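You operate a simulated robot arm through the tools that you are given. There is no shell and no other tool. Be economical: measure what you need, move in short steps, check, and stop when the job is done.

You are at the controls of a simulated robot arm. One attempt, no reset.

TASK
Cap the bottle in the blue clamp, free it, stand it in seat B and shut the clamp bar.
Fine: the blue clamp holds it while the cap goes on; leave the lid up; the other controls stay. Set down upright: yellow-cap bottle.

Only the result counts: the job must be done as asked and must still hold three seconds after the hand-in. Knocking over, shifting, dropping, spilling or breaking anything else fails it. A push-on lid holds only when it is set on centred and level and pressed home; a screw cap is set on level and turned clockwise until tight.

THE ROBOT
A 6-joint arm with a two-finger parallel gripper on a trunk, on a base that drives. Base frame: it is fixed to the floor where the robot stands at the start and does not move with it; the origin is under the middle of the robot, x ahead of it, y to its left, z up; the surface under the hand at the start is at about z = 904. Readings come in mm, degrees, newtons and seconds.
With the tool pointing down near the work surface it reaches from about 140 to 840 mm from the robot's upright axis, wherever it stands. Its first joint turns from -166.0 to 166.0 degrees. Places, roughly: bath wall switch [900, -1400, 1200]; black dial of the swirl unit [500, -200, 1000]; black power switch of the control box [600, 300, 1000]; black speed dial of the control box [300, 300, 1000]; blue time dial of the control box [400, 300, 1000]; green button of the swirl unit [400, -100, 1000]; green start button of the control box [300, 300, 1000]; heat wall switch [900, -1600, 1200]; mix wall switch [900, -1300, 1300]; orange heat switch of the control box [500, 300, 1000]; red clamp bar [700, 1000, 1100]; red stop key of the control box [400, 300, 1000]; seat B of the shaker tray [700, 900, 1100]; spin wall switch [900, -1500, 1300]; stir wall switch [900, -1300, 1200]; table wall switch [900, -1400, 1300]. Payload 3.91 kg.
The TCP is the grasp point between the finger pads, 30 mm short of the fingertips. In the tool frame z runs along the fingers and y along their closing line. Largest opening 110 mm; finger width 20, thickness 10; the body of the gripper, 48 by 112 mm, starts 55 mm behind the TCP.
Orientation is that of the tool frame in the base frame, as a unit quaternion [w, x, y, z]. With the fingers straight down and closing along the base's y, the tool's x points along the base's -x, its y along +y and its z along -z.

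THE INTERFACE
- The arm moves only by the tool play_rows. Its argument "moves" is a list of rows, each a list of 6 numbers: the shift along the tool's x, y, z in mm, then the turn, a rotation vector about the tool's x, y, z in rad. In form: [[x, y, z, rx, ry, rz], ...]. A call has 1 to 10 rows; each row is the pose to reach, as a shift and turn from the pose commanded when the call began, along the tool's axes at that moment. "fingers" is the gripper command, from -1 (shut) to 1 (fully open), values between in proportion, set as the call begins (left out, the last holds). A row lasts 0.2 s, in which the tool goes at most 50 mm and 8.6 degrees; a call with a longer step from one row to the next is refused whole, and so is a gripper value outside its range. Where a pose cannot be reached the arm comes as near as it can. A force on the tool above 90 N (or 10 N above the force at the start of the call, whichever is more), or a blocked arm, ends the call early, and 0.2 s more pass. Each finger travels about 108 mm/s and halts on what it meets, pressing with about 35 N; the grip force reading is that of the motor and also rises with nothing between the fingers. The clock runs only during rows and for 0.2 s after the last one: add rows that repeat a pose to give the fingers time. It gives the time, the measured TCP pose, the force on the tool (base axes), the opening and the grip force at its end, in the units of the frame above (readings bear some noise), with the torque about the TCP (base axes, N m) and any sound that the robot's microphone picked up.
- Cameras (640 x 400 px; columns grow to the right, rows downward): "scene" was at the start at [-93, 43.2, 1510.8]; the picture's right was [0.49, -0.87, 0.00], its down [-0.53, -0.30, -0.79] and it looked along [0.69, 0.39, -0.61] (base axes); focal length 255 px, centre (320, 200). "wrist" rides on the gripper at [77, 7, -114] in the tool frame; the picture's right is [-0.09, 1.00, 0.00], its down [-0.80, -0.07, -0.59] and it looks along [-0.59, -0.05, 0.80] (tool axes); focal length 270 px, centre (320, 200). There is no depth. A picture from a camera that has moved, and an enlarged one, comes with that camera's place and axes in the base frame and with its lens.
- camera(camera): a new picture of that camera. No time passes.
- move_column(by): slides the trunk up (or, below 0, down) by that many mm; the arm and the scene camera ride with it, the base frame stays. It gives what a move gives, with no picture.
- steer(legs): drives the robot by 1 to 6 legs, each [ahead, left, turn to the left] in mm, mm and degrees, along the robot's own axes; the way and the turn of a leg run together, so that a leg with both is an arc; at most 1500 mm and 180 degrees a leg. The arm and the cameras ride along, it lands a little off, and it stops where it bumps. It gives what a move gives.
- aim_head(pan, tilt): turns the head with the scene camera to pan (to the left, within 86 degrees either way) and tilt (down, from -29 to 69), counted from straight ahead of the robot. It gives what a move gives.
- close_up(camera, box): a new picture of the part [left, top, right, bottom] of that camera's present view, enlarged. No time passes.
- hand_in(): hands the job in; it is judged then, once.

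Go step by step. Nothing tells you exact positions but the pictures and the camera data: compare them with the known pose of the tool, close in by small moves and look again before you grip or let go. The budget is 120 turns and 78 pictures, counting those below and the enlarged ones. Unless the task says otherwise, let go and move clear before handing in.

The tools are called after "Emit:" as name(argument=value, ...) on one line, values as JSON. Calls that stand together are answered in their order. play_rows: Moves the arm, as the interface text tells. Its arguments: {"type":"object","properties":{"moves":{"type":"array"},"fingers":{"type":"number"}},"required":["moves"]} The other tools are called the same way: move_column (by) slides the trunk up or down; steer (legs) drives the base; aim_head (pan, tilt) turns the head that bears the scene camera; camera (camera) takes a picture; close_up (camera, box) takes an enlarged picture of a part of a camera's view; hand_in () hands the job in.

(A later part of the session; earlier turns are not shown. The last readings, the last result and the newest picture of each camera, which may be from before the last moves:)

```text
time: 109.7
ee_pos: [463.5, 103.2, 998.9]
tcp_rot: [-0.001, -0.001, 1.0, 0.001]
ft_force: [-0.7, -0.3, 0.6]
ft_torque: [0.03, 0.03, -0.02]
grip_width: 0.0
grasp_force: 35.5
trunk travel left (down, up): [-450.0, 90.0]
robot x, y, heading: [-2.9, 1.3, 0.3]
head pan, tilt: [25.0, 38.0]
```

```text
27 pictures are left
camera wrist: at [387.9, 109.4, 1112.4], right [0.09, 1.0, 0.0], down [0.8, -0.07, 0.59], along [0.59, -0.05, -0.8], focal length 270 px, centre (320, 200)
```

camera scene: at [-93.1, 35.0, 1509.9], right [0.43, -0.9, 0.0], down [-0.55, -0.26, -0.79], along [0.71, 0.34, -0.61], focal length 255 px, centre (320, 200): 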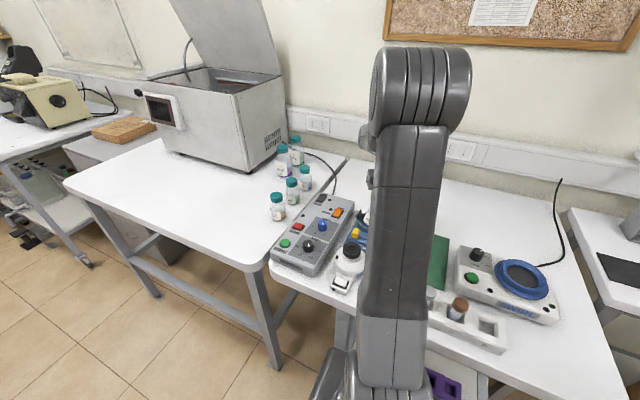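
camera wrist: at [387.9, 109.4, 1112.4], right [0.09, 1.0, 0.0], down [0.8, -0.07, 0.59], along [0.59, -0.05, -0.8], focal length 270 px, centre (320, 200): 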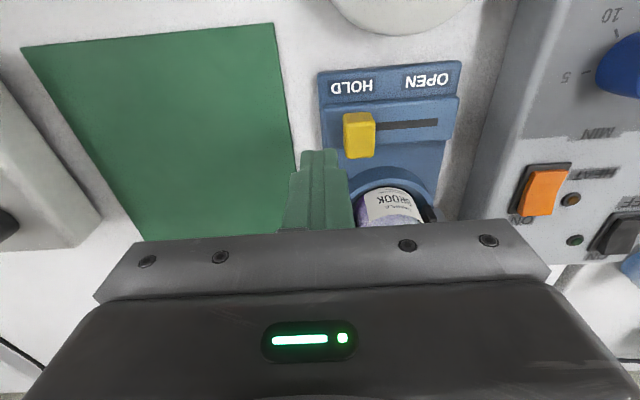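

Emit:
play_rows(moves=[[0, 0, 25, 0, 0, 0], [0, 0, 44, 0, 0, 0], [0, 8, 44, 0, 0, 0], [0, 16, 44, 0, 0, 0], [0, 24, 44, 0, 0, 0], [0, 32, 44, 0, 0, 0], [0, 40, 44, 0, 0, 0], [0, 46, 44, 0, 0, 0], [0, 50, 44, 0, 0, 0], [0, 50, 44, 0, 0, 0]])

Emit:
play_rows(moves=[[0, 2, 0, 0, 0, 0], [0, 4, 0, 0, 0, 0], [0, 4, 0, 0, 0, 0]])

Emit:
play_rows(moves=[[0, 2, 0, 0, 0, 0], [0, 4, 0, 0, 0, 0], [0, 4, 0, 0, 0, 0]])

```text
time: 111.8
ee_pos: [464.5, 154.2, 953.7]
tcp_rot: [-0.001, 0.0, 1.0, 0.001]
ft_force: [0.4, -0.1, -0.6]
ft_torque: [-0.03, -0.02, 0.02]
grip_width: 0.0
grasp_force: 35.1
trunk travel left (down, up): [-450.0, 90.0]
robot x, y, heading: [-1.0, 3.4, 0.4]
head pan, tilt: [25.0, 38.0]
```

```text
time: 112.7
ee_pos: [464.8, 157.1, 953.5]
tcp_rot: [0.001, 0.0, 1.0, 0.001]
ft_force: [0.7, -0.2, -0.2]
ft_torque: [0.02, -0.03, 0.01]
grip_width: 0.0
grasp_force: 35.3
trunk travel left (down, up): [-450.0, 90.0]
robot x, y, heading: [-2.3, -0.3, 0.2]
head pan, tilt: [25.0, 38.0]
```

```text
time: 113.5
ee_pos: [464.8, 158.3, 954.3]
tcp_rot: [0.0, 0.001, 1.0, 0.001]
ft_force: [-0.2, -15.0, -1.3]
ft_torque: [-0.28, -0.02, -0.11]
grip_width: 0.0
grasp_force: 35.2
trunk travel left (down, up): [-450.0, 90.0]
robot x, y, heading: [-1.1, 2.9, 0.4]
head pan, tilt: [25.0, 38.0]
```

The lever is at its OPEN stop. I'll back off, rise, and turn the fingers to close along x for gripping the bottle body under the shoulder.

Emit:
play_rows(moves=[[0, -8, 0, 0, 0, 0], [0, -8, -45, 0, 0, 0], [0, -8, -90, 0, 0, 0], [0, -8, -140, 0, 0, 0], [-40, -5, -145, 0, 0, 0], [-82, -5, -145, 0, 0, 0], [-82, -5, -145, 0, 0, 0]])

Emit:
play_rows(moves=[[0, 0, 0, 0, 0, -0.145], [0, 0, 0, 0, 0, -0.29], [0, 0, 0, 0, 0, -0.435], [0, 0, 0, 0, 0, -0.58], [0, 0, 0, 0, 0, -0.725], [0, 0, 0, 0, 0, -0.87], [0, 0, 0, 0, 0, -1.015], [0, 0, 0, 0, 0, -1.16], [0, 0, 0, 0, 0, -1.305], [0, 0, 0, 0, 0, -1.45]], fingers=0.5)

Emit:
play_rows(moves=[[0, 0, 0, 0, 0, -0.12], [0, 0, 0, 0, 0, -0.12]])

Emit:
camera(camera="wrist")

```text
time: 115.0
ee_pos: [545.2, 153.1, 1099.6]
tcp_rot: [0.0, 0.0, 1.0, 0.001]
ft_force: [-0.1, -0.1, -0.7]
ft_torque: [0.04, -0.01, 0.01]
grip_width: 0.0
grasp_force: 35.2
trunk travel left (down, up): [-450.0, 90.0]
robot x, y, heading: [-2.0, 2.2, 0.6]
head pan, tilt: [25.0, 38.0]
```

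```text
time: 117.2
ee_pos: [546.3, 155.3, 1098.9]
tcp_rot: [0.0, -0.664, 0.748, 0.001]
ft_force: [1.0, -0.2, 1.0]
ft_torque: [-0.03, -0.02, 0.01]
grip_width: 82.7
grasp_force: 0.1
trunk travel left (down, up): [-450.0, 90.0]
robot x, y, heading: [0.0, -0.1, 0.1]
head pan, tilt: [25.0, 38.0]
```

```text
time: 117.8
ee_pos: [547.3, 155.4, 1099.5]
tcp_rot: [0.001, -0.707, 0.707, 0.001]
ft_force: [-0.3, 0.6, 0.6]
ft_torque: [-0.01, 0.03, 0.02]
grip_width: 82.5
grasp_force: 0.1
trunk travel left (down, up): [-450.0, 90.0]
robot x, y, heading: [-1.1, 1.4, 0.5]
head pan, tilt: [25.0, 38.0]
```

```text
26 pictures are left
camera wrist: at [540.4, 78.3, 1213.3], right [-1.0, 0.09, 0.0], down [0.07, 0.8, 0.6], along [0.05, 0.59, -0.8], focal length 270 px, centre (320, 200)
```

wrist: 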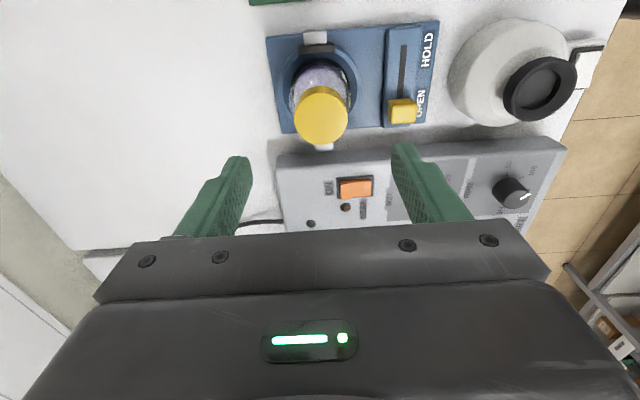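

Emit:
play_rows(moves=[[1.5, 0, 40, 0, 0, 0], [1.5, 0, 80, 0, 0, 0], [1.5, 0, 105, 0, 0, 0], [1.5, 0, 118, 0, 0, 0], [1.5, 0, 118, 0, 0, 0]])

Emit:
camera(camera="wrist")

```text
time: 119.0
ee_pos: [545.3, 154.9, 980.3]
tcp_rot: [0.001, -0.707, 0.707, 0.001]
ft_force: [0.0, 0.3, -0.1]
ft_torque: [-0.03, 0.03, 0.0]
grip_width: 82.2
grasp_force: 0.1
trunk travel left (down, up): [-450.0, 90.0]
robot x, y, heading: [-1.8, 0.6, 0.6]
head pan, tilt: [25.0, 38.0]
```

```text
25 pictures are left
camera wrist: at [540.2, 77.5, 1094.7], right [-1.0, 0.09, 0.0], down [0.07, 0.8, 0.6], along [0.05, 0.59, -0.8], focal length 270 px, centre (320, 200)
```

wrist: 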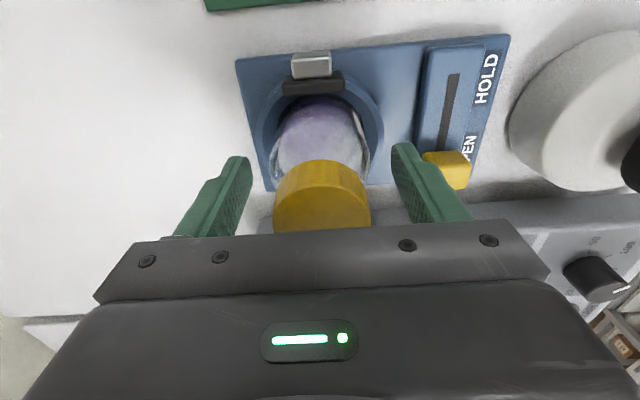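

Emit:
play_rows(moves=[[0.5, 0, 6, 0, 0, 0], [0.5, 0, 13, 0, 0, 0], [0.5, 0, 13, 0, 0, 0]])

Emit:
play_rows(moves=[[0, 0, 0, 0, 0, 0], [0, 0, 0, 0, 0, 0], [0, 0, 0, 0, 0, 0], [0, 0, 0, 0, 0, 0]], fingers=-1)

Emit:
close_up(camera="wrist", box=[220, 20, 480, 240])

```text
time: 119.8
ee_pos: [546.8, 153.3, 968.1]
tcp_rot: [0.0, -0.707, 0.707, 0.002]
ft_force: [-0.1, 0.4, 0.9]
ft_torque: [-0.01, 0.02, 0.0]
grip_width: 82.5
grasp_force: 0.1
trunk travel left (down, up): [-450.0, 90.0]
robot x, y, heading: [-3.5, 4.6, 0.5]
head pan, tilt: [25.0, 38.0]
```

```text
time: 120.8
ee_pos: [546.8, 153.5, 967.8]
tcp_rot: [0.0, 0.707, -0.707, -0.001]
ft_force: [-0.5, -0.2, -0.3]
ft_torque: [-0.01, 0.02, 0.0]
grip_width: 55.1
grasp_force: 34.8
trunk travel left (down, up): [-450.0, 90.0]
robot x, y, heading: [0.3, 1.7, 0.7]
head pan, tilt: [25.0, 38.0]
```

```text
1.82 times, centred on (350, 130) of wrist
camera zoom: at [540.5, 76.6, 1081.9], right [-1.0, 0.09, 0.0], down [0.07, 0.8, 0.6], along [0.05, 0.59, -0.8], focal length 491 px, centre (266, 327)
```

zoom: 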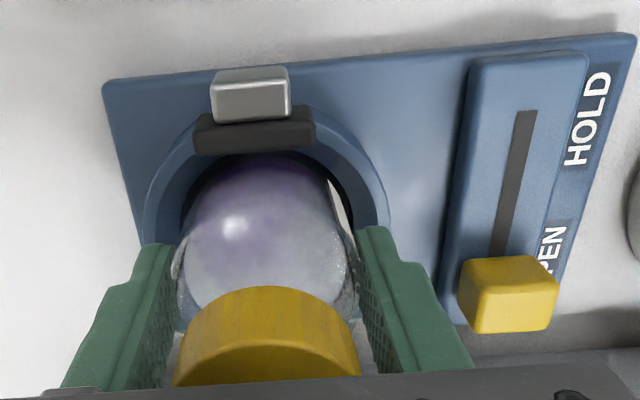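

The bottle body is gripped at 55 mm. I'll lift it straight up out of the clamp.

Emit:
play_rows(moves=[[0, 0, -5, 0, 0, 0], [0, 0, -15, 0, 0, 0], [0, 0, -30, 0, 0, 0], [0, 0, -50, 0, 0, 0], [0, 0, -75, 0, 0, 0], [0, 0, -100, 0, 0, 0], [0, 0, -130, 0, 0, 0], [0, 0, -130, 0, 0, 0]])

Emit:
camera(camera="wrist")

Emit:
aim_head(pan=50, tilt=25)

Emit:
camera(camera="scene")

```text
time: 122.7
ee_pos: [547.1, 153.4, 1100.3]
tcp_rot: [0.0, 0.707, -0.707, -0.001]
ft_force: [0.6, -0.2, -1.9]
ft_torque: [0.05, -0.02, 0.0]
grip_width: 54.8
grasp_force: 35.0
trunk travel left (down, up): [-450.0, 90.0]
robot x, y, heading: [-0.7, -0.5, 0.6]
head pan, tilt: [25.0, 38.0]
```

```text
23 pictures are left
camera wrist: at [541.0, 76.3, 1213.5], right [-1.0, 0.09, 0.0], down [0.07, 0.8, 0.6], along [0.05, 0.59, -0.8], focal length 270 px, centre (320, 200)
```

wrist: 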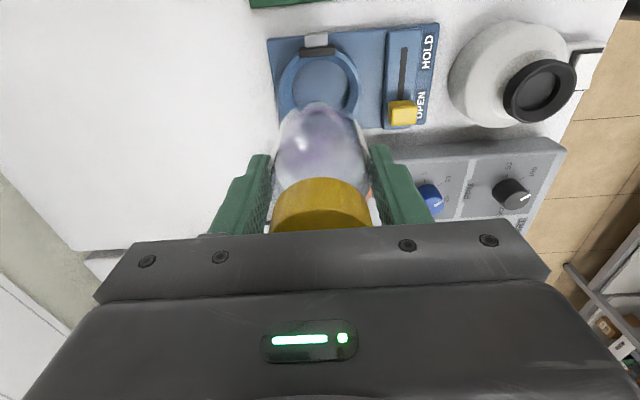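

```text
time: 123.5
ee_pos: [547.8, 152.8, 1098.0]
tcp_rot: [0.0, 0.708, -0.707, -0.001]
ft_force: [0.1, 0.1, -1.1]
ft_torque: [-0.03, 0.0, -0.03]
grip_width: 54.9
grasp_force: 35.0
trunk travel left (down, up): [-450.0, 90.0]
robot x, y, heading: [-1.6, 4.3, 0.5]
head pan, tilt: [50.0, 25.0]
```

```text
22 pictures are left
camera scene: at [-110.2, 71.9, 1530.3], right [0.77, -0.64, 0.0], down [-0.27, -0.33, -0.91], along [0.58, 0.7, -0.42], focal length 255 px, centre (320, 200)
```

scene: 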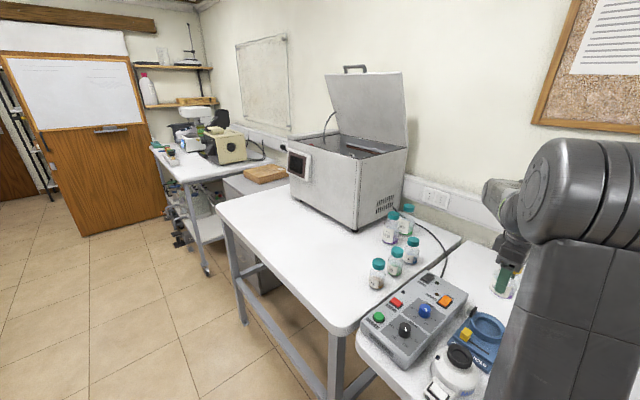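

The bottle is held with its cap on. I'll raise and retract the arm, then drive left along the tables toward the bath.

Emit:
play_rows(moves=[[0, 0, -35, 0, 0, 0], [0, 10, -70, 0, 0, 0], [0, 30, -105, 0, 0, 0], [0, 50, -140, 0, 0, 0], [0, 75, -175, 0, 0, 0], [0, 100, -205, 0, 0, 0], [0, 125, -230, 0, 0, 0], [0, 145, -250, 0, 0, 0], [0, 145, -250, 0, 0, 0]])

Emit:
move_column(by=90)

Emit:
steer(legs=[[0, 500, 0]])

Emit:
aim_head(pan=20, tilt=35)

Emit:
camera(camera="scene")

```text
time: 125.5
ee_pos: [402.0, 155.1, 1346.3]
tcp_rot: [0.0, 0.707, -0.707, -0.001]
ft_force: [0.8, -0.5, -1.0]
ft_torque: [0.01, 0.0, 0.01]
grip_width: 55.0
grasp_force: 34.9
trunk travel left (down, up): [-450.0, 90.0]
robot x, y, heading: [-3.6, -3.3, 0.6]
head pan, tilt: [50.0, 25.0]
```

```text
time: 126.8
ee_pos: [401.9, 153.5, 1436.9]
tcp_rot: [0.0, 0.707, -0.707, -0.002]
ft_force: [0.0, -0.7, -2.2]
ft_torque: [-0.03, 0.01, -0.01]
grip_width: 55.0
grasp_force: 34.7
trunk travel left (down, up): [-540.0, 0.0]
robot x, y, heading: [-0.2, 0.1, 0.4]
head pan, tilt: [50.0, 25.0]
```

```text
time: 129.7
ee_pos: [381.6, 637.5, 1437.8]
tcp_rot: [0.001, -0.7, 0.715, 0.001]
ft_force: [-0.2, -0.1, -2.1]
ft_torque: [-0.02, 0.0, 0.03]
grip_width: 54.6
grasp_force: 34.3
trunk travel left (down, up): [-540.0, 0.0]
robot x, y, heading: [-22.9, 491.5, -0.6]
head pan, tilt: [50.0, 25.0]
```

```text
time: 130.7
ee_pos: [383.0, 636.8, 1436.3]
tcp_rot: [0.0, -0.699, 0.715, 0.001]
ft_force: [-1.3, 0.1, -2.7]
ft_torque: [-0.03, 0.01, 0.04]
grip_width: 55.0
grasp_force: 34.7
trunk travel left (down, up): [-540.0, 0.0]
robot x, y, heading: [-23.5, 491.4, -0.6]
head pan, tilt: [20.0, 35.0]
```

```text
21 pictures are left
camera scene: at [-107.8, 525.1, 1604.6], right [0.33, -0.94, 0.0], down [-0.54, -0.19, -0.82], along [0.77, 0.27, -0.57], focal length 255 px, centre (320, 200)
```

scene: 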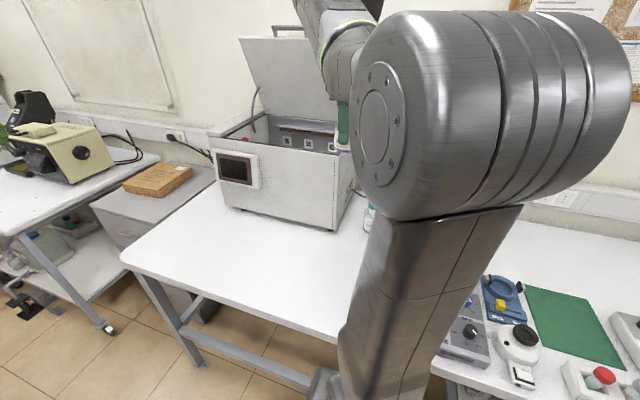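

Emit:
steer(legs=[[15, 340, 1]])

Emit:
aim_head(pan=20, tilt=32)

Emit:
camera(camera="scene")

Emit:
camera(camera="wrist")

```text
time: 132.9
ee_pos: [396.3, 984.6, 1436.4]
tcp_rot: [0.001, -0.707, 0.707, 0.0]
ft_force: [-0.1, 0.0, -1.0]
ft_torque: [-0.01, 0.02, 0.04]
grip_width: 54.7
grasp_force: 35.0
trunk travel left (down, up): [-540.0, 0.0]
robot x, y, heading: [-6.1, 828.8, 0.7]
head pan, tilt: [20.0, 35.0]
```

```text
time: 133.5
ee_pos: [394.9, 983.4, 1437.3]
tcp_rot: [-0.001, 0.707, -0.707, -0.001]
ft_force: [-1.3, -0.7, -2.5]
ft_torque: [0.01, 0.0, -0.01]
grip_width: 55.0
grasp_force: 35.2
trunk travel left (down, up): [-540.0, 0.0]
robot x, y, heading: [-7.1, 829.8, 0.7]
head pan, tilt: [20.0, 32.0]
```

```text
20 pictures are left
camera scene: at [-91.2, 861.8, 1609.2], right [0.35, -0.94, 0.0], down [-0.5, -0.19, -0.85], along [0.79, 0.3, -0.53], focal length 255 px, centre (320, 200)
```

scene: 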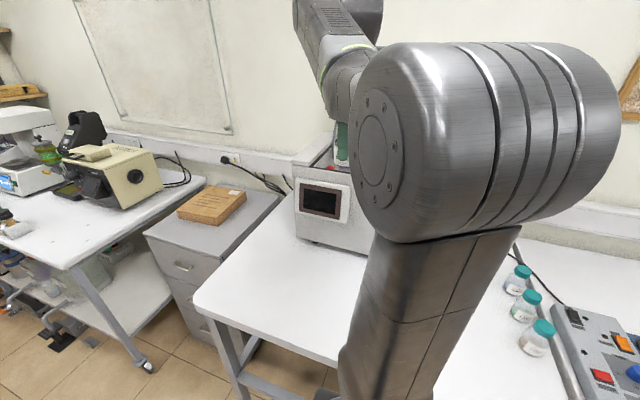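

```text
19 pictures are left
camera wrist: at [389.5, 906.6, 1550.9], right [-1.0, 0.09, 0.0], down [0.07, 0.8, 0.6], along [0.05, 0.59, -0.8], focal length 270 px, centre (320, 200)
```

wrist: 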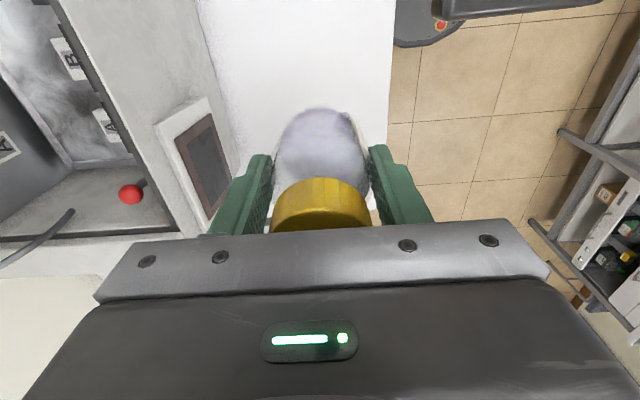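

I can see seat letters A and B and a red knob in the bath. I'll turn the tool so the wrist camera looks into the bath from the front.

Emit:
play_rows(moves=[[10, 0, 0, 0, 0, 0.14], [20, 0, 0, 0, 0, 0.28], [30, 0, 0, 0, 0, 0.42], [40, 0, 0, 0, 0, 0.56], [50, 0, 0, 0, 0, 0.7], [60, 0, 0, 0, 0, 0.84], [70, 0, 0, 0, 0, 0.98], [80, 0, 0, 0, 0, 1.12], [80, 0, 0, 0, 0, 1.26], [80, 0, 0, 0, 0, 1.4]])

Emit:
play_rows(moves=[[-30, 0, 0, 0, 0, 0.085], [-60, 0, 0, 0, 0, 0.17], [-100, 0, 0, 0, 0, 0.17], [-100, 0, 0, 0, 0, 0.17]])

Emit:
camera(camera="wrist")

```text
time: 135.7
ee_pos: [395.8, 903.4, 1435.6]
tcp_rot: [-0.001, -0.084, 0.996, 0.002]
ft_force: [0.5, -0.7, -1.2]
ft_torque: [0.01, 0.02, 0.02]
grip_width: 55.1
grasp_force: 34.8
trunk travel left (down, up): [-540.0, 0.0]
robot x, y, heading: [-8.4, 827.7, 0.6]
head pan, tilt: [20.0, 32.0]
```

```text
time: 136.7
ee_pos: [492.5, 921.5, 1436.8]
tcp_rot: [-0.001, 0.0, 1.0, 0.001]
ft_force: [-0.7, 0.3, -1.3]
ft_torque: [0.02, -0.02, -0.02]
grip_width: 54.9
grasp_force: 34.5
trunk travel left (down, up): [-540.0, 0.0]
robot x, y, heading: [-8.1, 832.5, 0.4]
head pan, tilt: [20.0, 32.0]
```

```text
18 pictures are left
camera wrist: at [416.1, 927.6, 1551.1], right [0.09, 1.0, 0.0], down [0.8, -0.07, 0.59], along [0.59, -0.05, -0.8], focal length 270 px, centre (320, 200)
```

wrist: 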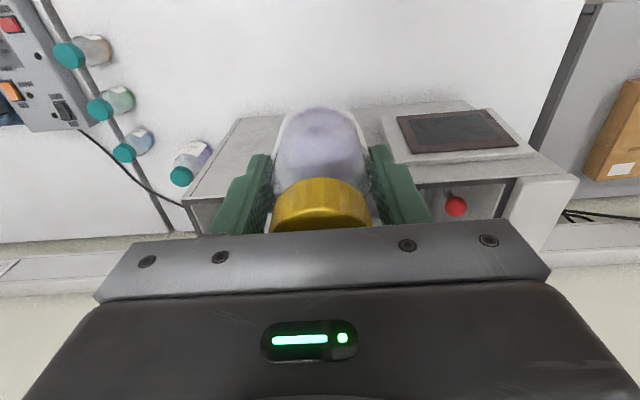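

Emit:
play_rows(moves=[[-45, 20, 0, 0, 0, 0], [-90, 40, 0, 0, 0, 0], [-120, 60, 0, 0, 0, 0], [-120, 60, 0, 0, 0, 0]])

Emit:
camera(camera="wrist")

```text
time: 137.7
ee_pos: [597.1, 977.7, 1408.5]
tcp_rot: [0.001, 0.0, 1.0, 0.001]
ft_force: [0.1, -0.4, -2.6]
ft_torque: [0.0, 0.01, -0.02]
grip_width: 54.9
grasp_force: 34.9
out of reach, approached as far as the arm can: row 2, 3, 4
trunk travel left (down, up): [-540.0, 0.0]
robot x, y, heading: [-6.6, 830.8, 0.4]
head pan, tilt: [20.0, 32.0]
```

```text
17 pictures are left
camera wrist: at [520.1, 983.3, 1520.6], right [0.09, 1.0, 0.0], down [0.8, -0.07, 0.6], along [0.6, -0.05, -0.8], focal length 270 px, centre (320, 200)
```

wrist: 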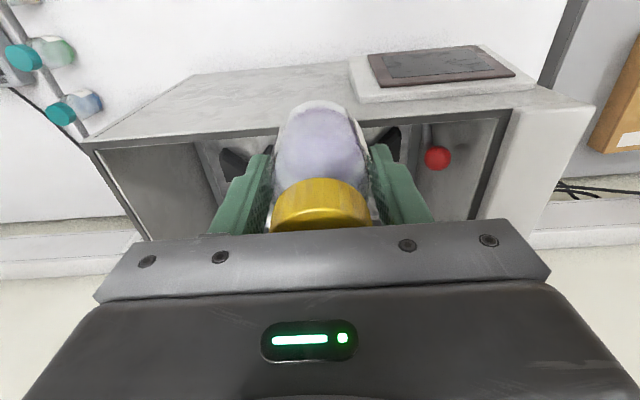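

Emit:
play_rows(moves=[[0, -45, 0, 0, 0, 0], [0, -90, 0, 0, 0, 0], [-10, -135, 10, 0, 0, 0], [-25, -175, 20, 0, 0, 0], [-40, -195, 30, 0, 0, 0], [-40, -195, 30, 0, 0, 0]])

Emit:
camera(camera="wrist")

```text
time: 139.1
ee_pos: [638.8, 781.6, 1376.4]
tcp_rot: [0.0, -0.001, 1.0, 0.001]
ft_force: [0.0, -0.4, -2.6]
ft_torque: [-0.02, 0.0, 0.01]
grip_width: 54.8
grasp_force: 35.1
trunk travel left (down, up): [-540.0, 0.0]
robot x, y, heading: [-7.3, 831.6, 0.4]
head pan, tilt: [20.0, 32.0]
```

```text
16 pictures are left
camera wrist: at [561.7, 787.3, 1490.3], right [0.09, 1.0, 0.0], down [0.8, -0.07, 0.59], along [0.59, -0.05, -0.8], focal length 270 px, centre (320, 200)
```

wrist: 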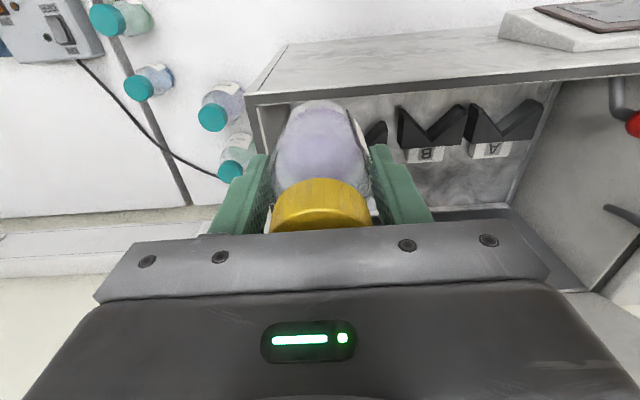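

Emit:
close_up(camera="wrist", box=[340, 50, 640, 240])

```text
2.11 times, centred on (490, 145) of wrist
camera zoom: at [561.7, 787.3, 1490.3], right [0.09, 1.0, 0.0], down [0.8, -0.07, 0.59], along [0.59, -0.05, -0.8], focal length 569 px, centre (-38, 316)
```

zoom: 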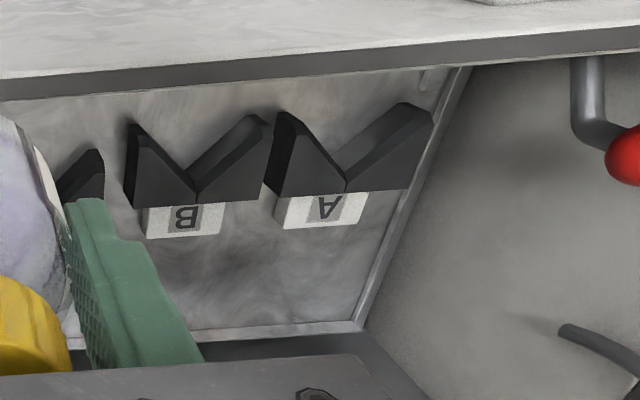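

The seats are V-cradles opening toward the robot. Seat B's bottle centre comes out near (712, 939), so I'll drive left to stand square in front of it and then look straight down on it.

Emit:
steer(legs=[[8, 105, 0]])

Emit:
play_rows(moves=[[-10, 10, 20, 0, 0, 0], [-25, 20, 45, 0, 0, 0], [-40, 30, 65, 0, 0, 0], [-50, 40, 65, 0, 0, 0], [-50, 40, 65, 0, 0, 0]])

Emit:
camera(camera="wrist")

```text
time: 140.3
ee_pos: [646.3, 886.9, 1376.2]
tcp_rot: [-0.002, -0.001, 1.0, 0.001]
ft_force: [0.6, 0.5, -1.8]
ft_torque: [-0.03, 0.02, 0.01]
grip_width: 55.1
grasp_force: 35.2
trunk travel left (down, up): [-540.0, 0.0]
robot x, y, heading: [1.2, 939.5, 0.8]
head pan, tilt: [20.0, 32.0]
```

```text
time: 141.5
ee_pos: [694.8, 925.5, 1310.3]
tcp_rot: [-0.001, -0.001, 1.0, 0.002]
ft_force: [-0.6, -0.1, -1.5]
ft_torque: [0.0, -0.02, -0.01]
grip_width: 54.9
grasp_force: 35.4
trunk travel left (down, up): [-540.0, 0.0]
robot x, y, heading: [0.8, 934.4, 0.7]
head pan, tilt: [20.0, 32.0]
```

```text
14 pictures are left
camera wrist: at [618.7, 932.1, 1424.9], right [0.09, 1.0, 0.0], down [0.8, -0.07, 0.59], along [0.59, -0.05, -0.8], focal length 270 px, centre (320, 200)
```

wrist: 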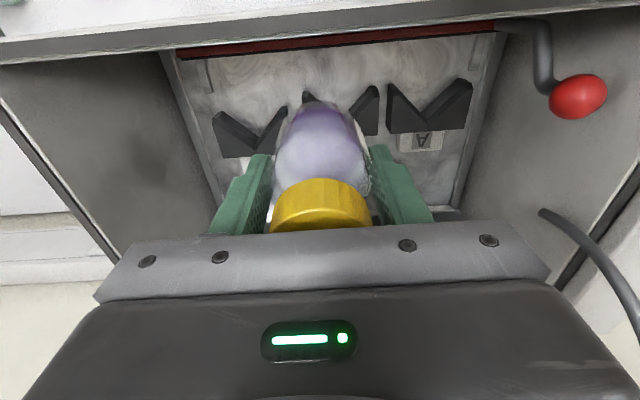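

Emit:
close_up(camera="wrist", box=[180, 10, 620, 230])

```text
1.45 times, centred on (400, 120) of wrist
camera zoom: at [618.7, 932.1, 1424.9], right [0.09, 1.0, 0.0], down [0.8, -0.07, 0.59], along [0.59, -0.05, -0.8], focal length 393 px, centre (204, 316)
```

zoom: 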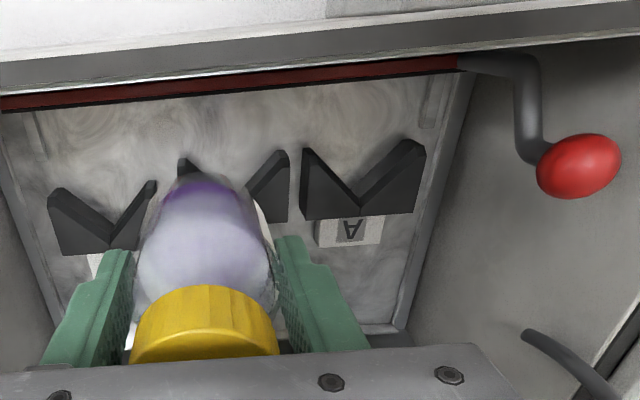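

The bath holds three V-seats with B in the middle. Its apex is about (758, 946), its top z is about 1098, and the red bar lies along the front wall. I'll lower the bottle just in front of the V.

Emit:
play_rows(moves=[[-7, 20, 20, 0, 0, 0], [-7, 20, 50, 0, 0, 0], [-7, 20, 80, 0, 0, 0], [-7, 20, 110, 0, 0, 0], [-7, 20, 140, 0, 0, 0], [-7, 20, 140, 0, 0, 0]])

Emit:
camera(camera="wrist")

```text
time: 142.9
ee_pos: [702.0, 945.7, 1170.8]
tcp_rot: [0.0, -0.001, 1.0, 0.001]
ft_force: [-0.1, 0.0, -2.1]
ft_torque: [-0.01, 0.01, -0.01]
grip_width: 54.9
grasp_force: 35.0
trunk travel left (down, up): [-540.0, 0.0]
robot x, y, heading: [2.0, 936.5, 0.5]
head pan, tilt: [20.0, 32.0]
```

```text
12 pictures are left
camera wrist: at [626.1, 952.3, 1284.9], right [0.09, 1.0, 0.0], down [0.8, -0.07, 0.59], along [0.59, -0.05, -0.8], focal length 270 px, centre (320, 200)
```

wrist: 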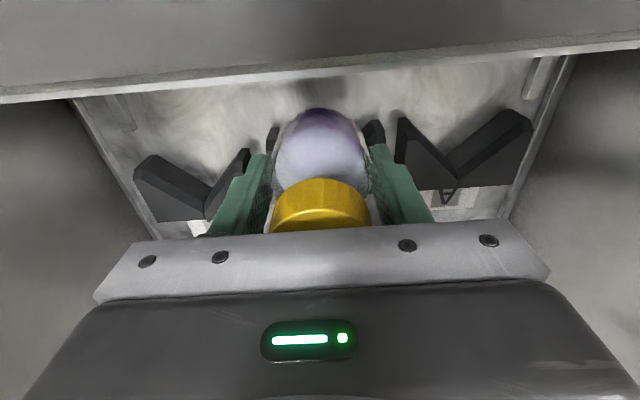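

Emit:
play_rows(moves=[[5, 0.5, 15, 0, 0, 0], [6, 1, 30, 0, 0, 0], [6, 1, 40, 0, 0, 0], [6, 1, 44, 0, 0, 0], [6, 1, 44, 0, 0, 0]])

Emit:
play_rows(moves=[[0, 0, 2, 0, 0, 0], [0, 0, 4, 0, 0, 0], [0, 0, 4, 0, 0, 0]])

Emit:
play_rows(moves=[[0, 0, 1.5, 0, 0, 0], [0, 0, 3, 0, 0, 0], [0, 0, 3, 0, 0, 0]])

```text
time: 144.1
ee_pos: [692.7, 948.2, 1130.8]
tcp_rot: [0.003, -0.001, 1.0, 0.001]
ft_force: [-5.3, -1.0, 33.3]
ft_torque: [0.64, 2.14, 0.09]
grip_width: 54.9
grasp_force: 35.2
trunk travel left (down, up): [-540.0, 0.0]
robot x, y, heading: [-1.0, 934.1, 0.8]
head pan, tilt: [20.0, 32.0]
```

```text
time: 144.9
ee_pos: [690.2, 946.2, 1129.4]
tcp_rot: [0.005, -0.001, 1.0, 0.001]
ft_force: [-7.6, -0.2, 56.2]
ft_torque: [1.02, 3.28, 0.18]
grip_width: 54.7
grasp_force: 35.0
trunk travel left (down, up): [-540.0, 0.0]
robot x, y, heading: [1.2, 933.7, 0.4]
head pan, tilt: [20.0, 32.0]
```

```text
time: 145.7
ee_pos: [691.5, 946.4, 1129.7]
tcp_rot: [0.007, -0.001, 1.0, 0.002]
ft_force: [-8.3, -1.5, 66.3]
ft_torque: [1.32, 3.75, 0.23]
grip_width: 54.9
grasp_force: 34.7
trunk travel left (down, up): [-540.0, 0.0]
robot x, y, heading: [-0.2, 936.8, 0.5]
head pan, tilt: [20.0, 32.0]
```

The push came from about 57 mm toward -x, so the wrist camera housing is hitting the bath's front rim, not the bottle hitting the tray. I'll go back up, turn the tool about 163° so the housing faces the inside, then come down again.

Emit:
play_rows(moves=[[0, 0, -15, 0, 0, 0], [0, 0, -45, 0, 0, 0], [0, 0, -80, 0, 0, 0], [0, 0, -120, 0, 0, 0], [0, 0, -160, 0, 0, 0], [0, 0, -192, 0, 0, 0], [0, 0, -192, 0, 0, 0]])

Emit:
play_rows(moves=[[0, 0, 0, 0, 0, -0.145], [0, 0, 0, 0, 0, -0.29], [0, 0, 0, 0, 0, -0.435], [0, 0, 0, 0, 0, -0.58], [0, 0, 0, 0, 0, -0.725], [0, 0, 0, 0, 0, -0.87], [0, 0, 0, 0, 0, -1.015], [0, 0, 0, 0, 0, -1.16], [0, 0, 0, 0, 0, -1.305], [0, 0, 0, 0, 0, -1.45]])

Emit:
play_rows(moves=[[0, 0, 0, 0, 0, -0.145], [0, 0, 0, 0, 0, -0.29], [0, 0, 0, 0, 0, -0.435], [0, 0, 0, 0, 0, -0.58], [0, 0, 0, 0, 0, -0.725], [0, 0, 0, 0, 0, -0.87], [0, 0, 0, 0, 0, -1.015], [0, 0, 0, 0, 0, -1.16], [0, 0, 0, 0, 0, -1.305], [0, 0, 0, 0, 0, -1.305]])

Emit:
camera(camera="wrist")

```text
time: 147.3
ee_pos: [695.6, 946.5, 1311.1]
tcp_rot: [0.0, -0.001, 1.0, 0.001]
ft_force: [0.3, -0.2, -1.5]
ft_torque: [0.0, -0.02, -0.03]
grip_width: 54.8
grasp_force: 34.8
trunk travel left (down, up): [-540.0, 0.0]
robot x, y, heading: [1.0, 935.3, 0.9]
head pan, tilt: [20.0, 32.0]
```

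```text
time: 149.5
ee_pos: [696.6, 947.4, 1311.3]
tcp_rot: [-0.001, -0.665, 0.747, 0.002]
ft_force: [-0.3, -0.5, -1.7]
ft_torque: [0.0, 0.01, 0.03]
grip_width: 54.9
grasp_force: 35.2
trunk travel left (down, up): [-540.0, 0.0]
robot x, y, heading: [-1.8, 936.2, 0.5]
head pan, tilt: [20.0, 32.0]
```

```text
time: 151.7
ee_pos: [696.7, 947.8, 1312.1]
tcp_rot: [-0.001, 0.982, -0.189, 0.0]
ft_force: [0.1, -0.4, -1.6]
ft_torque: [-0.02, 0.06, -0.01]
grip_width: 55.0
grasp_force: 34.7
trunk travel left (down, up): [-540.0, 0.0]
robot x, y, heading: [0.9, 934.0, 0.5]
head pan, tilt: [20.0, 32.0]
```

```text
11 pictures are left
camera wrist: at [765.9, 911.6, 1425.7], right [-0.45, -0.89, 0.0], down [-0.72, 0.36, 0.6], along [-0.53, 0.27, -0.8], focal length 270 px, centre (320, 200)
```

wrist: 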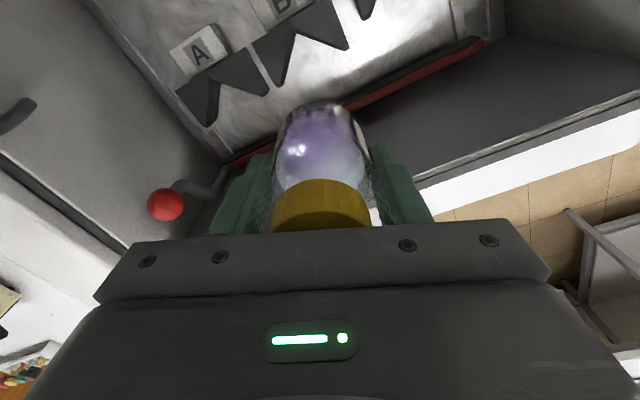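

Now the housing faces inward, and the red bar lies at about x = 656, z = 1085. I'll descend again with force checks.

Emit:
play_rows(moves=[[0, 0, 40, 0, 0, 0], [0, 0, 80, 0, 0, 0], [0, 0, 120, 0, 0, 0], [0, 0, 150, 0, 0, 0], [0, 0, 170, 0, 0, 0], [0, 0, 176, 0, 0, 0], [0, 0, 176, 0, 0, 0]])

Emit:
play_rows(moves=[[0, 0, 2, 0, 0, 0], [0, 0, 5, 0, 0, 0], [0, 0, 5, 0, 0, 0]])

Emit:
play_rows(moves=[[0, 0, 2, 0, 0, 0], [0, 0, 4, 0, 0, 0], [0, 0, 4, 0, 0, 0]])

```text
time: 153.3
ee_pos: [696.8, 948.4, 1137.2]
tcp_rot: [0.0, 0.982, -0.191, -0.001]
ft_force: [0.1, 0.7, -1.9]
ft_torque: [-0.03, 0.01, 0.01]
grip_width: 54.8
grasp_force: 35.1
trunk travel left (down, up): [-540.0, 0.0]
robot x, y, heading: [-0.8, 935.5, 0.6]
head pan, tilt: [20.0, 32.0]
```

```text
time: 154.1
ee_pos: [695.7, 947.4, 1131.6]
tcp_rot: [0.0, 0.982, -0.191, -0.001]
ft_force: [-0.7, 0.0, -1.6]
ft_torque: [-0.01, 0.0, -0.01]
grip_width: 54.6
grasp_force: 34.8
trunk travel left (down, up): [-540.0, 0.0]
robot x, y, heading: [-0.2, 938.1, 0.7]
head pan, tilt: [20.0, 32.0]
```

```text
time: 154.9
ee_pos: [696.1, 947.0, 1126.5]
tcp_rot: [-0.002, 0.982, -0.191, -0.001]
ft_force: [-0.5, 0.4, -3.2]
ft_torque: [0.0, -0.01, 0.0]
grip_width: 54.9
grasp_force: 34.7
trunk travel left (down, up): [-540.0, 0.0]
robot x, y, heading: [2.2, 934.7, 0.6]
head pan, tilt: [20.0, 32.0]
```

Clear so far, so I'll keep going down in small steps until the bottle touches the tray.

Emit:
play_rows(moves=[[0, 0, 2, 0, 0, 0], [0, 0, 4, 0, 0, 0], [0, 0, 4, 0, 0, 0]])

Emit:
play_rows(moves=[[0, 0, 1.5, 0, 0, 0], [0, 0, 3, 0, 0, 0], [0, 0, 3, 0, 0, 0]])

Emit:
play_rows(moves=[[0, 0, 1.5, 0, 0, 0], [0, 0, 3, 0, 0, 0], [0, 0, 3, 0, 0, 0]])

Emit:
camera(camera="wrist")

```text
time: 155.7
ee_pos: [696.6, 946.9, 1122.2]
tcp_rot: [-0.002, 0.982, -0.191, 0.0]
ft_force: [0.2, -0.2, -1.9]
ft_torque: [0.02, -0.03, 0.04]
grip_width: 54.7
grasp_force: 35.1
trunk travel left (down, up): [-540.0, 0.0]
robot x, y, heading: [2.8, 941.0, 0.6]
head pan, tilt: [20.0, 32.0]
```

```text
time: 156.5
ee_pos: [695.3, 947.4, 1120.6]
tcp_rot: [-0.002, 0.982, -0.191, -0.001]
ft_force: [0.1, 0.5, -0.8]
ft_torque: [0.0, -0.03, 0.03]
grip_width: 55.1
grasp_force: 34.9
trunk travel left (down, up): [-540.0, 0.0]
robot x, y, heading: [-2.7, 936.3, 0.3]
head pan, tilt: [20.0, 32.0]
```

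```text
time: 157.3
ee_pos: [695.7, 947.9, 1116.7]
tcp_rot: [-0.002, 0.981, -0.192, -0.001]
ft_force: [-0.3, 0.7, -1.5]
ft_torque: [0.0, 0.02, -0.01]
grip_width: 54.7
grasp_force: 35.0
trunk travel left (down, up): [-540.0, 0.0]
robot x, y, heading: [3.6, 933.9, 0.6]
head pan, tilt: [20.0, 32.0]
```

```text
10 pictures are left
camera wrist: at [765.5, 911.8, 1230.9], right [-0.46, -0.89, 0.0], down [-0.72, 0.37, 0.6], along [-0.53, 0.27, -0.8], focal length 270 px, centre (320, 200)
```

wrist: 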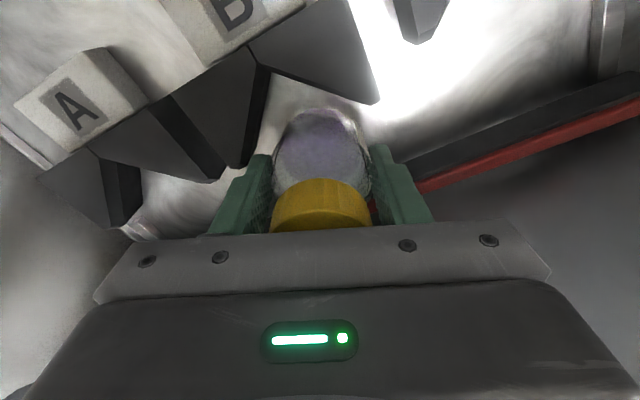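

Emit:
play_rows(moves=[[0, 0, 1.5, 0, 0, 0], [0, 0, 3, 0, 0, 0], [0, 0, 3, 0, 0, 0]])

Emit:
play_rows(moves=[[0, 0, 1.5, 0, 0, 0], [0, 0, 3, 0, 0, 0], [0, 0, 3, 0, 0, 0]])

Emit:
play_rows(moves=[[0, 0, 1.5, 0, 0, 0], [0, 0, 3, 0, 0, 0], [0, 0, 3, 0, 0, 0]])

```text
time: 158.1
ee_pos: [696.0, 947.4, 1114.2]
tcp_rot: [-0.001, 0.982, -0.191, -0.001]
ft_force: [-0.6, 0.9, -2.4]
ft_torque: [-0.02, 0.01, -0.01]
grip_width: 55.1
grasp_force: 34.7
trunk travel left (down, up): [-540.0, 0.0]
robot x, y, heading: [-2.1, 934.7, 0.6]
head pan, tilt: [20.0, 32.0]
```

```text
time: 158.9
ee_pos: [696.1, 947.6, 1112.9]
tcp_rot: [-0.001, 0.982, -0.191, 0.002]
ft_force: [5.9, 0.7, 18.8]
ft_torque: [-0.08, 0.12, 0.03]
grip_width: 54.8
grasp_force: 35.1
trunk travel left (down, up): [-540.0, 0.0]
robot x, y, heading: [-2.1, 936.8, 0.4]
head pan, tilt: [20.0, 32.0]
```

```text
time: 159.7
ee_pos: [694.6, 947.2, 1109.5]
tcp_rot: [-0.001, 0.982, -0.19, 0.002]
ft_force: [3.7, 0.4, 24.7]
ft_torque: [-0.1, -0.06, 0.0]
grip_width: 54.7
grasp_force: 34.9
trunk travel left (down, up): [-540.0, 0.0]
robot x, y, heading: [2.3, 935.6, 0.6]
head pan, tilt: [20.0, 32.0]
```

The bottle is standing on the tray. I'll ease the load, open just a little, and slide up so the fingertips clear the V block.

Emit:
play_rows(moves=[[0, 0, -2, 0, 0, 0], [0, 0, -3.5, 0, 0, 0], [0, 0, -3.5, 0, 0, 0]])

Emit:
play_rows(moves=[[0, 0, 0, 0, 0, 0], [0, 0, 0, 0, 0, 0], [0, 0, 0, 0, 0, 0], [0, 0, -6, 0, 0, 0], [0, 0, -12, 0, 0, 0], [0, 0, -17, 0, 0, 0], [0, 0, -17, 0, 0, 0]], fingers=0.05)

Emit:
camera(camera="wrist")

```text
time: 160.5
ee_pos: [695.0, 946.5, 1110.3]
tcp_rot: [-0.001, 0.981, -0.192, -0.002]
ft_force: [-0.6, -0.5, 2.3]
ft_torque: [0.02, -0.1, -0.02]
grip_width: 54.9
grasp_force: 35.0
trunk travel left (down, up): [-540.0, 0.0]
robot x, y, heading: [1.8, 934.9, 0.5]
head pan, tilt: [20.0, 32.0]
```

```text
time: 162.1
ee_pos: [695.6, 947.5, 1128.8]
tcp_rot: [-0.001, 0.982, -0.191, -0.001]
ft_force: [-0.4, 0.7, 0.2]
ft_torque: [0.02, 0.01, 0.03]
grip_width: 57.7
grasp_force: 0.0
trunk travel left (down, up): [-540.0, 0.0]
robot x, y, heading: [-5.2, 937.1, 0.7]
head pan, tilt: [20.0, 32.0]
```

```text
9 pictures are left
camera wrist: at [765.6, 912.0, 1242.6], right [-0.46, -0.89, 0.0], down [-0.72, 0.37, 0.6], along [-0.53, 0.27, -0.8], focal length 270 px, centre (320, 200)
```

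wrist: 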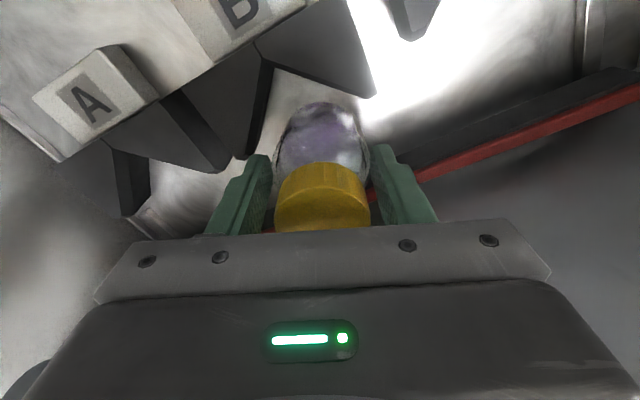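

Emit:
play_rows(moves=[[0, 0, -1.5, 0, 0, 0], [0, 0, -1.5, 0, 0, 0], [0, 0, -1.5, 0, 0, 0], [0, 0, -1.5, 0, 0, 0]], fingers=-1)

Emit:
play_rows(moves=[[3, -1.1, 0, 0, 0, 0], [6, -2.2, 0, 0, 0, 0], [9, -3.4, 0, 0, 0, 0], [9, -3.4, 0, 0, 0, 0]])

```text
time: 163.1
ee_pos: [695.7, 947.2, 1129.6]
tcp_rot: [-0.002, 0.982, -0.191, 0.0]
ft_force: [-0.3, -0.1, -0.5]
ft_torque: [-0.02, 0.01, -0.01]
grip_width: 54.5
grasp_force: 34.4
trunk travel left (down, up): [-540.0, 0.0]
robot x, y, heading: [-0.0, 935.2, 0.6]
head pan, tilt: [20.0, 32.0]
```

```text
time: 164.1
ee_pos: [705.6, 947.5, 1130.3]
tcp_rot: [-0.001, 0.982, -0.191, -0.001]
ft_force: [-1.3, 0.0, -0.7]
ft_torque: [-0.01, 0.03, 0.04]
grip_width: 54.7
grasp_force: 34.9
trunk travel left (down, up): [-540.0, 0.0]
robot x, y, heading: [1.3, 934.3, 0.7]
head pan, tilt: [20.0, 32.0]
```

Emit:
play_rows(moves=[[2.8, -1.1, 0, 0, 0, 0], [5.6, -2.2, 0, 0, 0, 0], [5.6, -2.2, 0, 0, 0, 0]])

Emit:
play_rows(moves=[[1.4, -0.5, 0, 0, 0, 0], [2.8, -1.1, 0, 0, 0, 0], [2.8, -1.1, 0, 0, 0, 0]])

Emit:
camera(camera="wrist")

```text
time: 164.9
ee_pos: [712.1, 946.8, 1130.6]
tcp_rot: [-0.001, 0.982, -0.191, -0.001]
ft_force: [-2.1, 1.2, -0.5]
ft_torque: [0.1, 0.14, -0.03]
grip_width: 54.8
grasp_force: 35.1
trunk travel left (down, up): [-540.0, 0.0]
robot x, y, heading: [-2.5, 936.8, 0.8]
head pan, tilt: [20.0, 32.0]
```

```text
time: 165.7
ee_pos: [712.0, 948.0, 1130.3]
tcp_rot: [0.0, 0.982, -0.191, -0.002]
ft_force: [-14.5, 2.8, -2.5]
ft_torque: [0.18, 0.86, -0.02]
grip_width: 54.4
grasp_force: 35.1
trunk travel left (down, up): [-540.0, 0.0]
robot x, y, heading: [-3.7, 933.0, 0.7]
head pan, tilt: [20.0, 32.0]
```

```text
8 pictures are left
camera wrist: at [782.2, 911.9, 1244.3], right [-0.46, -0.89, 0.0], down [-0.71, 0.37, 0.6], along [-0.53, 0.27, -0.8], focal length 270 px, centre (320, 200)
```

wrist: 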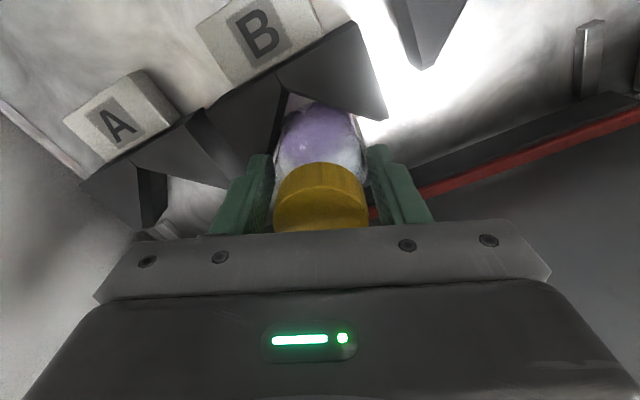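

The bottle is pressing into V-seat B. I'll ease off, release, and rise straight up.

Emit:
play_rows(moves=[[-1.8, 0.7, 0, 0, 0, 0], [-1.8, 0.7, 0, 0, 0, 0]])

Emit:
play_rows(moves=[[0, 0, 0, 0, 0, 0], [0, 0, 0, 0, 0, 0], [0, 0, 0, 0, 0, 0], [0, 0, -10, 0, 0, 0], [0, 0, -30, 0, 0, 0], [0, 0, -70, 0, 0, 0], [0, 0, -115, 0, 0, 0], [0, 0, -160, 0, 0, 0], [0, 0, -160, 0, 0, 0]], fingers=0.12)

Emit:
camera(camera="wrist")

```text
time: 166.3
ee_pos: [712.0, 947.2, 1129.9]
tcp_rot: [0.0, 0.982, -0.191, 0.0]
ft_force: [-5.4, 3.1, -0.9]
ft_torque: [0.18, 0.38, -0.03]
grip_width: 54.3
grasp_force: 35.4
trunk travel left (down, up): [-540.0, 0.0]
robot x, y, heading: [0.8, 937.8, 0.6]
head pan, tilt: [20.0, 32.0]
```

```text
time: 168.3
ee_pos: [711.8, 946.9, 1290.5]
tcp_rot: [-0.001, 0.982, -0.191, -0.001]
ft_force: [0.6, -0.1, -0.3]
ft_torque: [-0.01, -0.02, 0.01]
grip_width: 61.5
grasp_force: 0.0
trunk travel left (down, up): [-540.0, 0.0]
robot x, y, heading: [-1.2, 930.9, 0.6]
head pan, tilt: [20.0, 32.0]
```

```text
7 pictures are left
camera wrist: at [781.7, 912.1, 1404.1], right [-0.46, -0.89, 0.0], down [-0.72, 0.37, 0.6], along [-0.53, 0.27, -0.8], focal length 270 px, centre (320, 200)
```

wrist: 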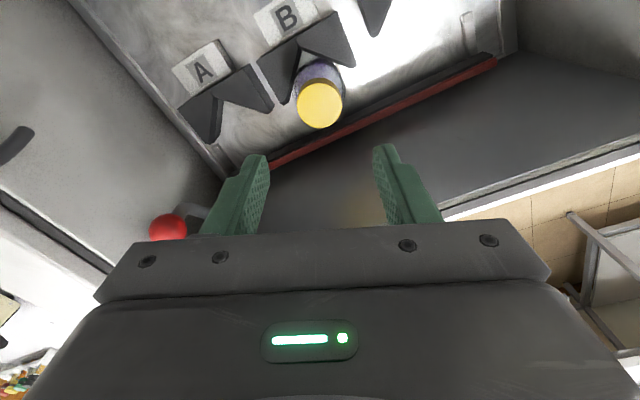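

Bottle B stands in the V with its cap on. The red bar lies in front at x ≈ 656, and its handle has a red knob near (692, 1115, 1222). The bar appears to slide toward the bottles, so I'll turn the tool back and look at the handle closely.

Emit:
play_rows(moves=[[0, 0, -10, 0, 0, 0.145], [0, 0, -10, 0, 0, 0.29], [0, 0, -10, 0, 0, 0.435], [0, 0, -10, 0, 0, 0.58], [0, 0, -10, 0, 0, 0.725], [0, 0, -10, 0, 0, 0.87], [0, 0, -10, 0, 0, 1.015], [0, 0, -10, 0, 0, 1.16], [0, 0, -10, 0, 0, 1.305], [0, 0, -10, 0, 0, 1.45]])

Emit:
play_rows(moves=[[0, 0, 0, 0, 0, 0.145], [0, 0, 0, 0, 0, 0.29], [0, 0, 0, 0, 0, 0.435], [0, 0, 0, 0, 0, 0.58], [0, 0, 0, 0, 0, 0.725], [0, 0, 0, 0, 0, 0.87], [0, 0, 0, 0, 0, 1.015], [0, 0, 0, 0, 0, 1.16], [0, 0, 0, 0, 0, 1.3], [0, 0, 0, 0, 0, 1.3]])

Emit:
play_rows(moves=[[35, 20, 0, 0, 0, 0], [70, 45, 0, 0, 0, 0], [70, 80, 0, 0, 0, 0], [70, 80, 0, 0, 0, 0]])

Emit:
camera(camera="wrist")

```text
time: 170.5
ee_pos: [712.7, 946.0, 1299.9]
tcp_rot: [0.001, -0.606, 0.795, 0.001]
ft_force: [0.2, 0.8, -0.1]
ft_torque: [-0.01, 0.02, -0.04]
grip_width: 61.7
grasp_force: 0.1
trunk travel left (down, up): [-540.0, 0.0]
robot x, y, heading: [1.3, 938.5, 0.6]
head pan, tilt: [20.0, 32.0]
```

```text
time: 172.7
ee_pos: [712.7, 947.3, 1300.9]
tcp_rot: [0.0, -0.002, 1.0, 0.0]
ft_force: [-0.4, 0.4, 0.5]
ft_torque: [0.0, 0.01, 0.01]
grip_width: 61.5
grasp_force: 0.1
trunk travel left (down, up): [-540.0, 0.0]
robot x, y, heading: [0.6, 938.4, 0.7]
head pan, tilt: [20.0, 32.0]
```

```text
time: 173.7
ee_pos: [642.1, 1026.5, 1301.5]
tcp_rot: [0.0, -0.004, 1.0, 0.0]
ft_force: [0.0, 0.9, -0.2]
ft_torque: [0.03, -0.01, 0.03]
grip_width: 61.9
grasp_force: 0.0
trunk travel left (down, up): [-540.0, 0.0]
robot x, y, heading: [-1.2, 937.8, 0.7]
head pan, tilt: [20.0, 32.0]
```

```text
6 pictures are left
camera wrist: at [565.4, 1032.5, 1414.5], right [0.08, 1.0, 0.0], down [0.8, -0.07, 0.59], along [0.59, -0.05, -0.8], focal length 270 px, centre (320, 200)
```

wrist: 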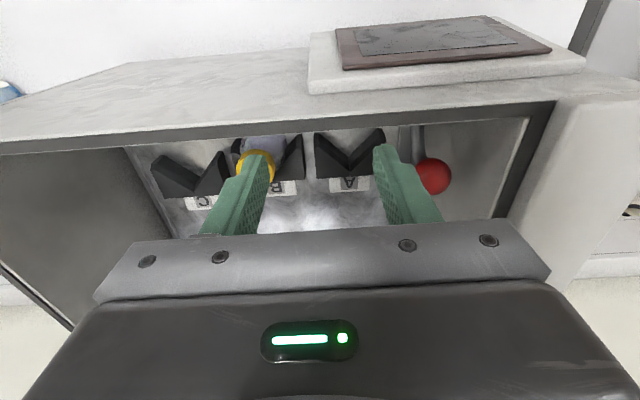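

Emit:
play_rows(moves=[[-20, 30, 0, 0, 0, 0], [-40, 65, 0, 0, 0, 0], [-48, 88, 0, 0, 0, 0], [-48, 88, 25, 0, 0, 0], [-48, 88, 40, 0, 0, 0], [-48, 88, 40, 0, 0, 0]], fingers=0.4)

Emit:
camera(camera="wrist")

```text
time: 175.0
ee_pos: [688.7, 1114.9, 1279.5]
tcp_rot: [0.019, -0.003, 1.0, 0.007]
ft_force: [-7.2, -0.1, 21.8]
ft_torque: [0.94, 0.39, 0.48]
grip_width: 76.6
grasp_force: 0.0
trunk travel left (down, up): [-540.0, 0.0]
robot x, y, heading: [2.7, 931.8, 0.5]
head pan, tilt: [20.0, 32.0]
stopped in row 6: the force on the tool passed its limit at 94 N (the readings are from after the stop); the commanded pose is now the measured one
```

```text
5 pictures are left
camera wrist: at [607.7, 1119.3, 1390.1], right [0.08, 1.0, 0.02], down [0.78, -0.07, 0.62], along [0.62, -0.04, -0.78], focal length 270 px, centre (320, 200)
```

wrist: 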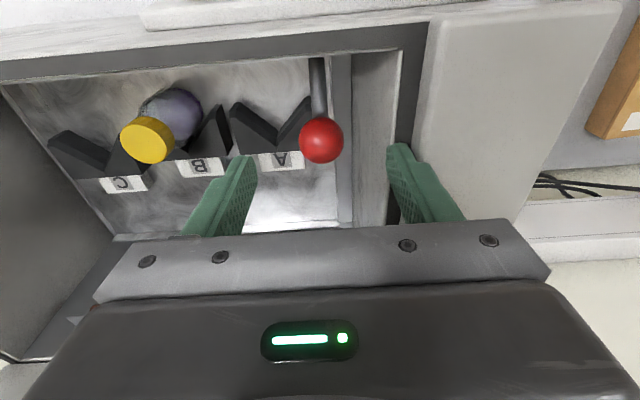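

The wide-open left finger touched the bath's side rim. I'll go up, straighten the tool, narrow the fingers (the knob is only about 30 mm), and try again.

Emit:
play_rows(moves=[[0, 0, -10, 0.005, 0.013, 0], [0, 0, -22, 0.014, 0.038, 0], [0, 0, -22, 0.014, 0.038, 0], [0, 0, -22, 0.014, 0.038, 0]], fingers=-0.2)

```text
time: 176.0
ee_pos: [692.2, 1114.3, 1296.7]
tcp_rot: [-0.004, -0.002, 1.0, -0.001]
ft_force: [-0.1, -0.1, 0.1]
ft_torque: [0.02, 0.0, 0.0]
grip_width: 44.0
grasp_force: 0.2
trunk travel left (down, up): [-540.0, 0.0]
robot x, y, heading: [-2.1, 936.3, 0.5]
head pan, tilt: [20.0, 32.0]
```

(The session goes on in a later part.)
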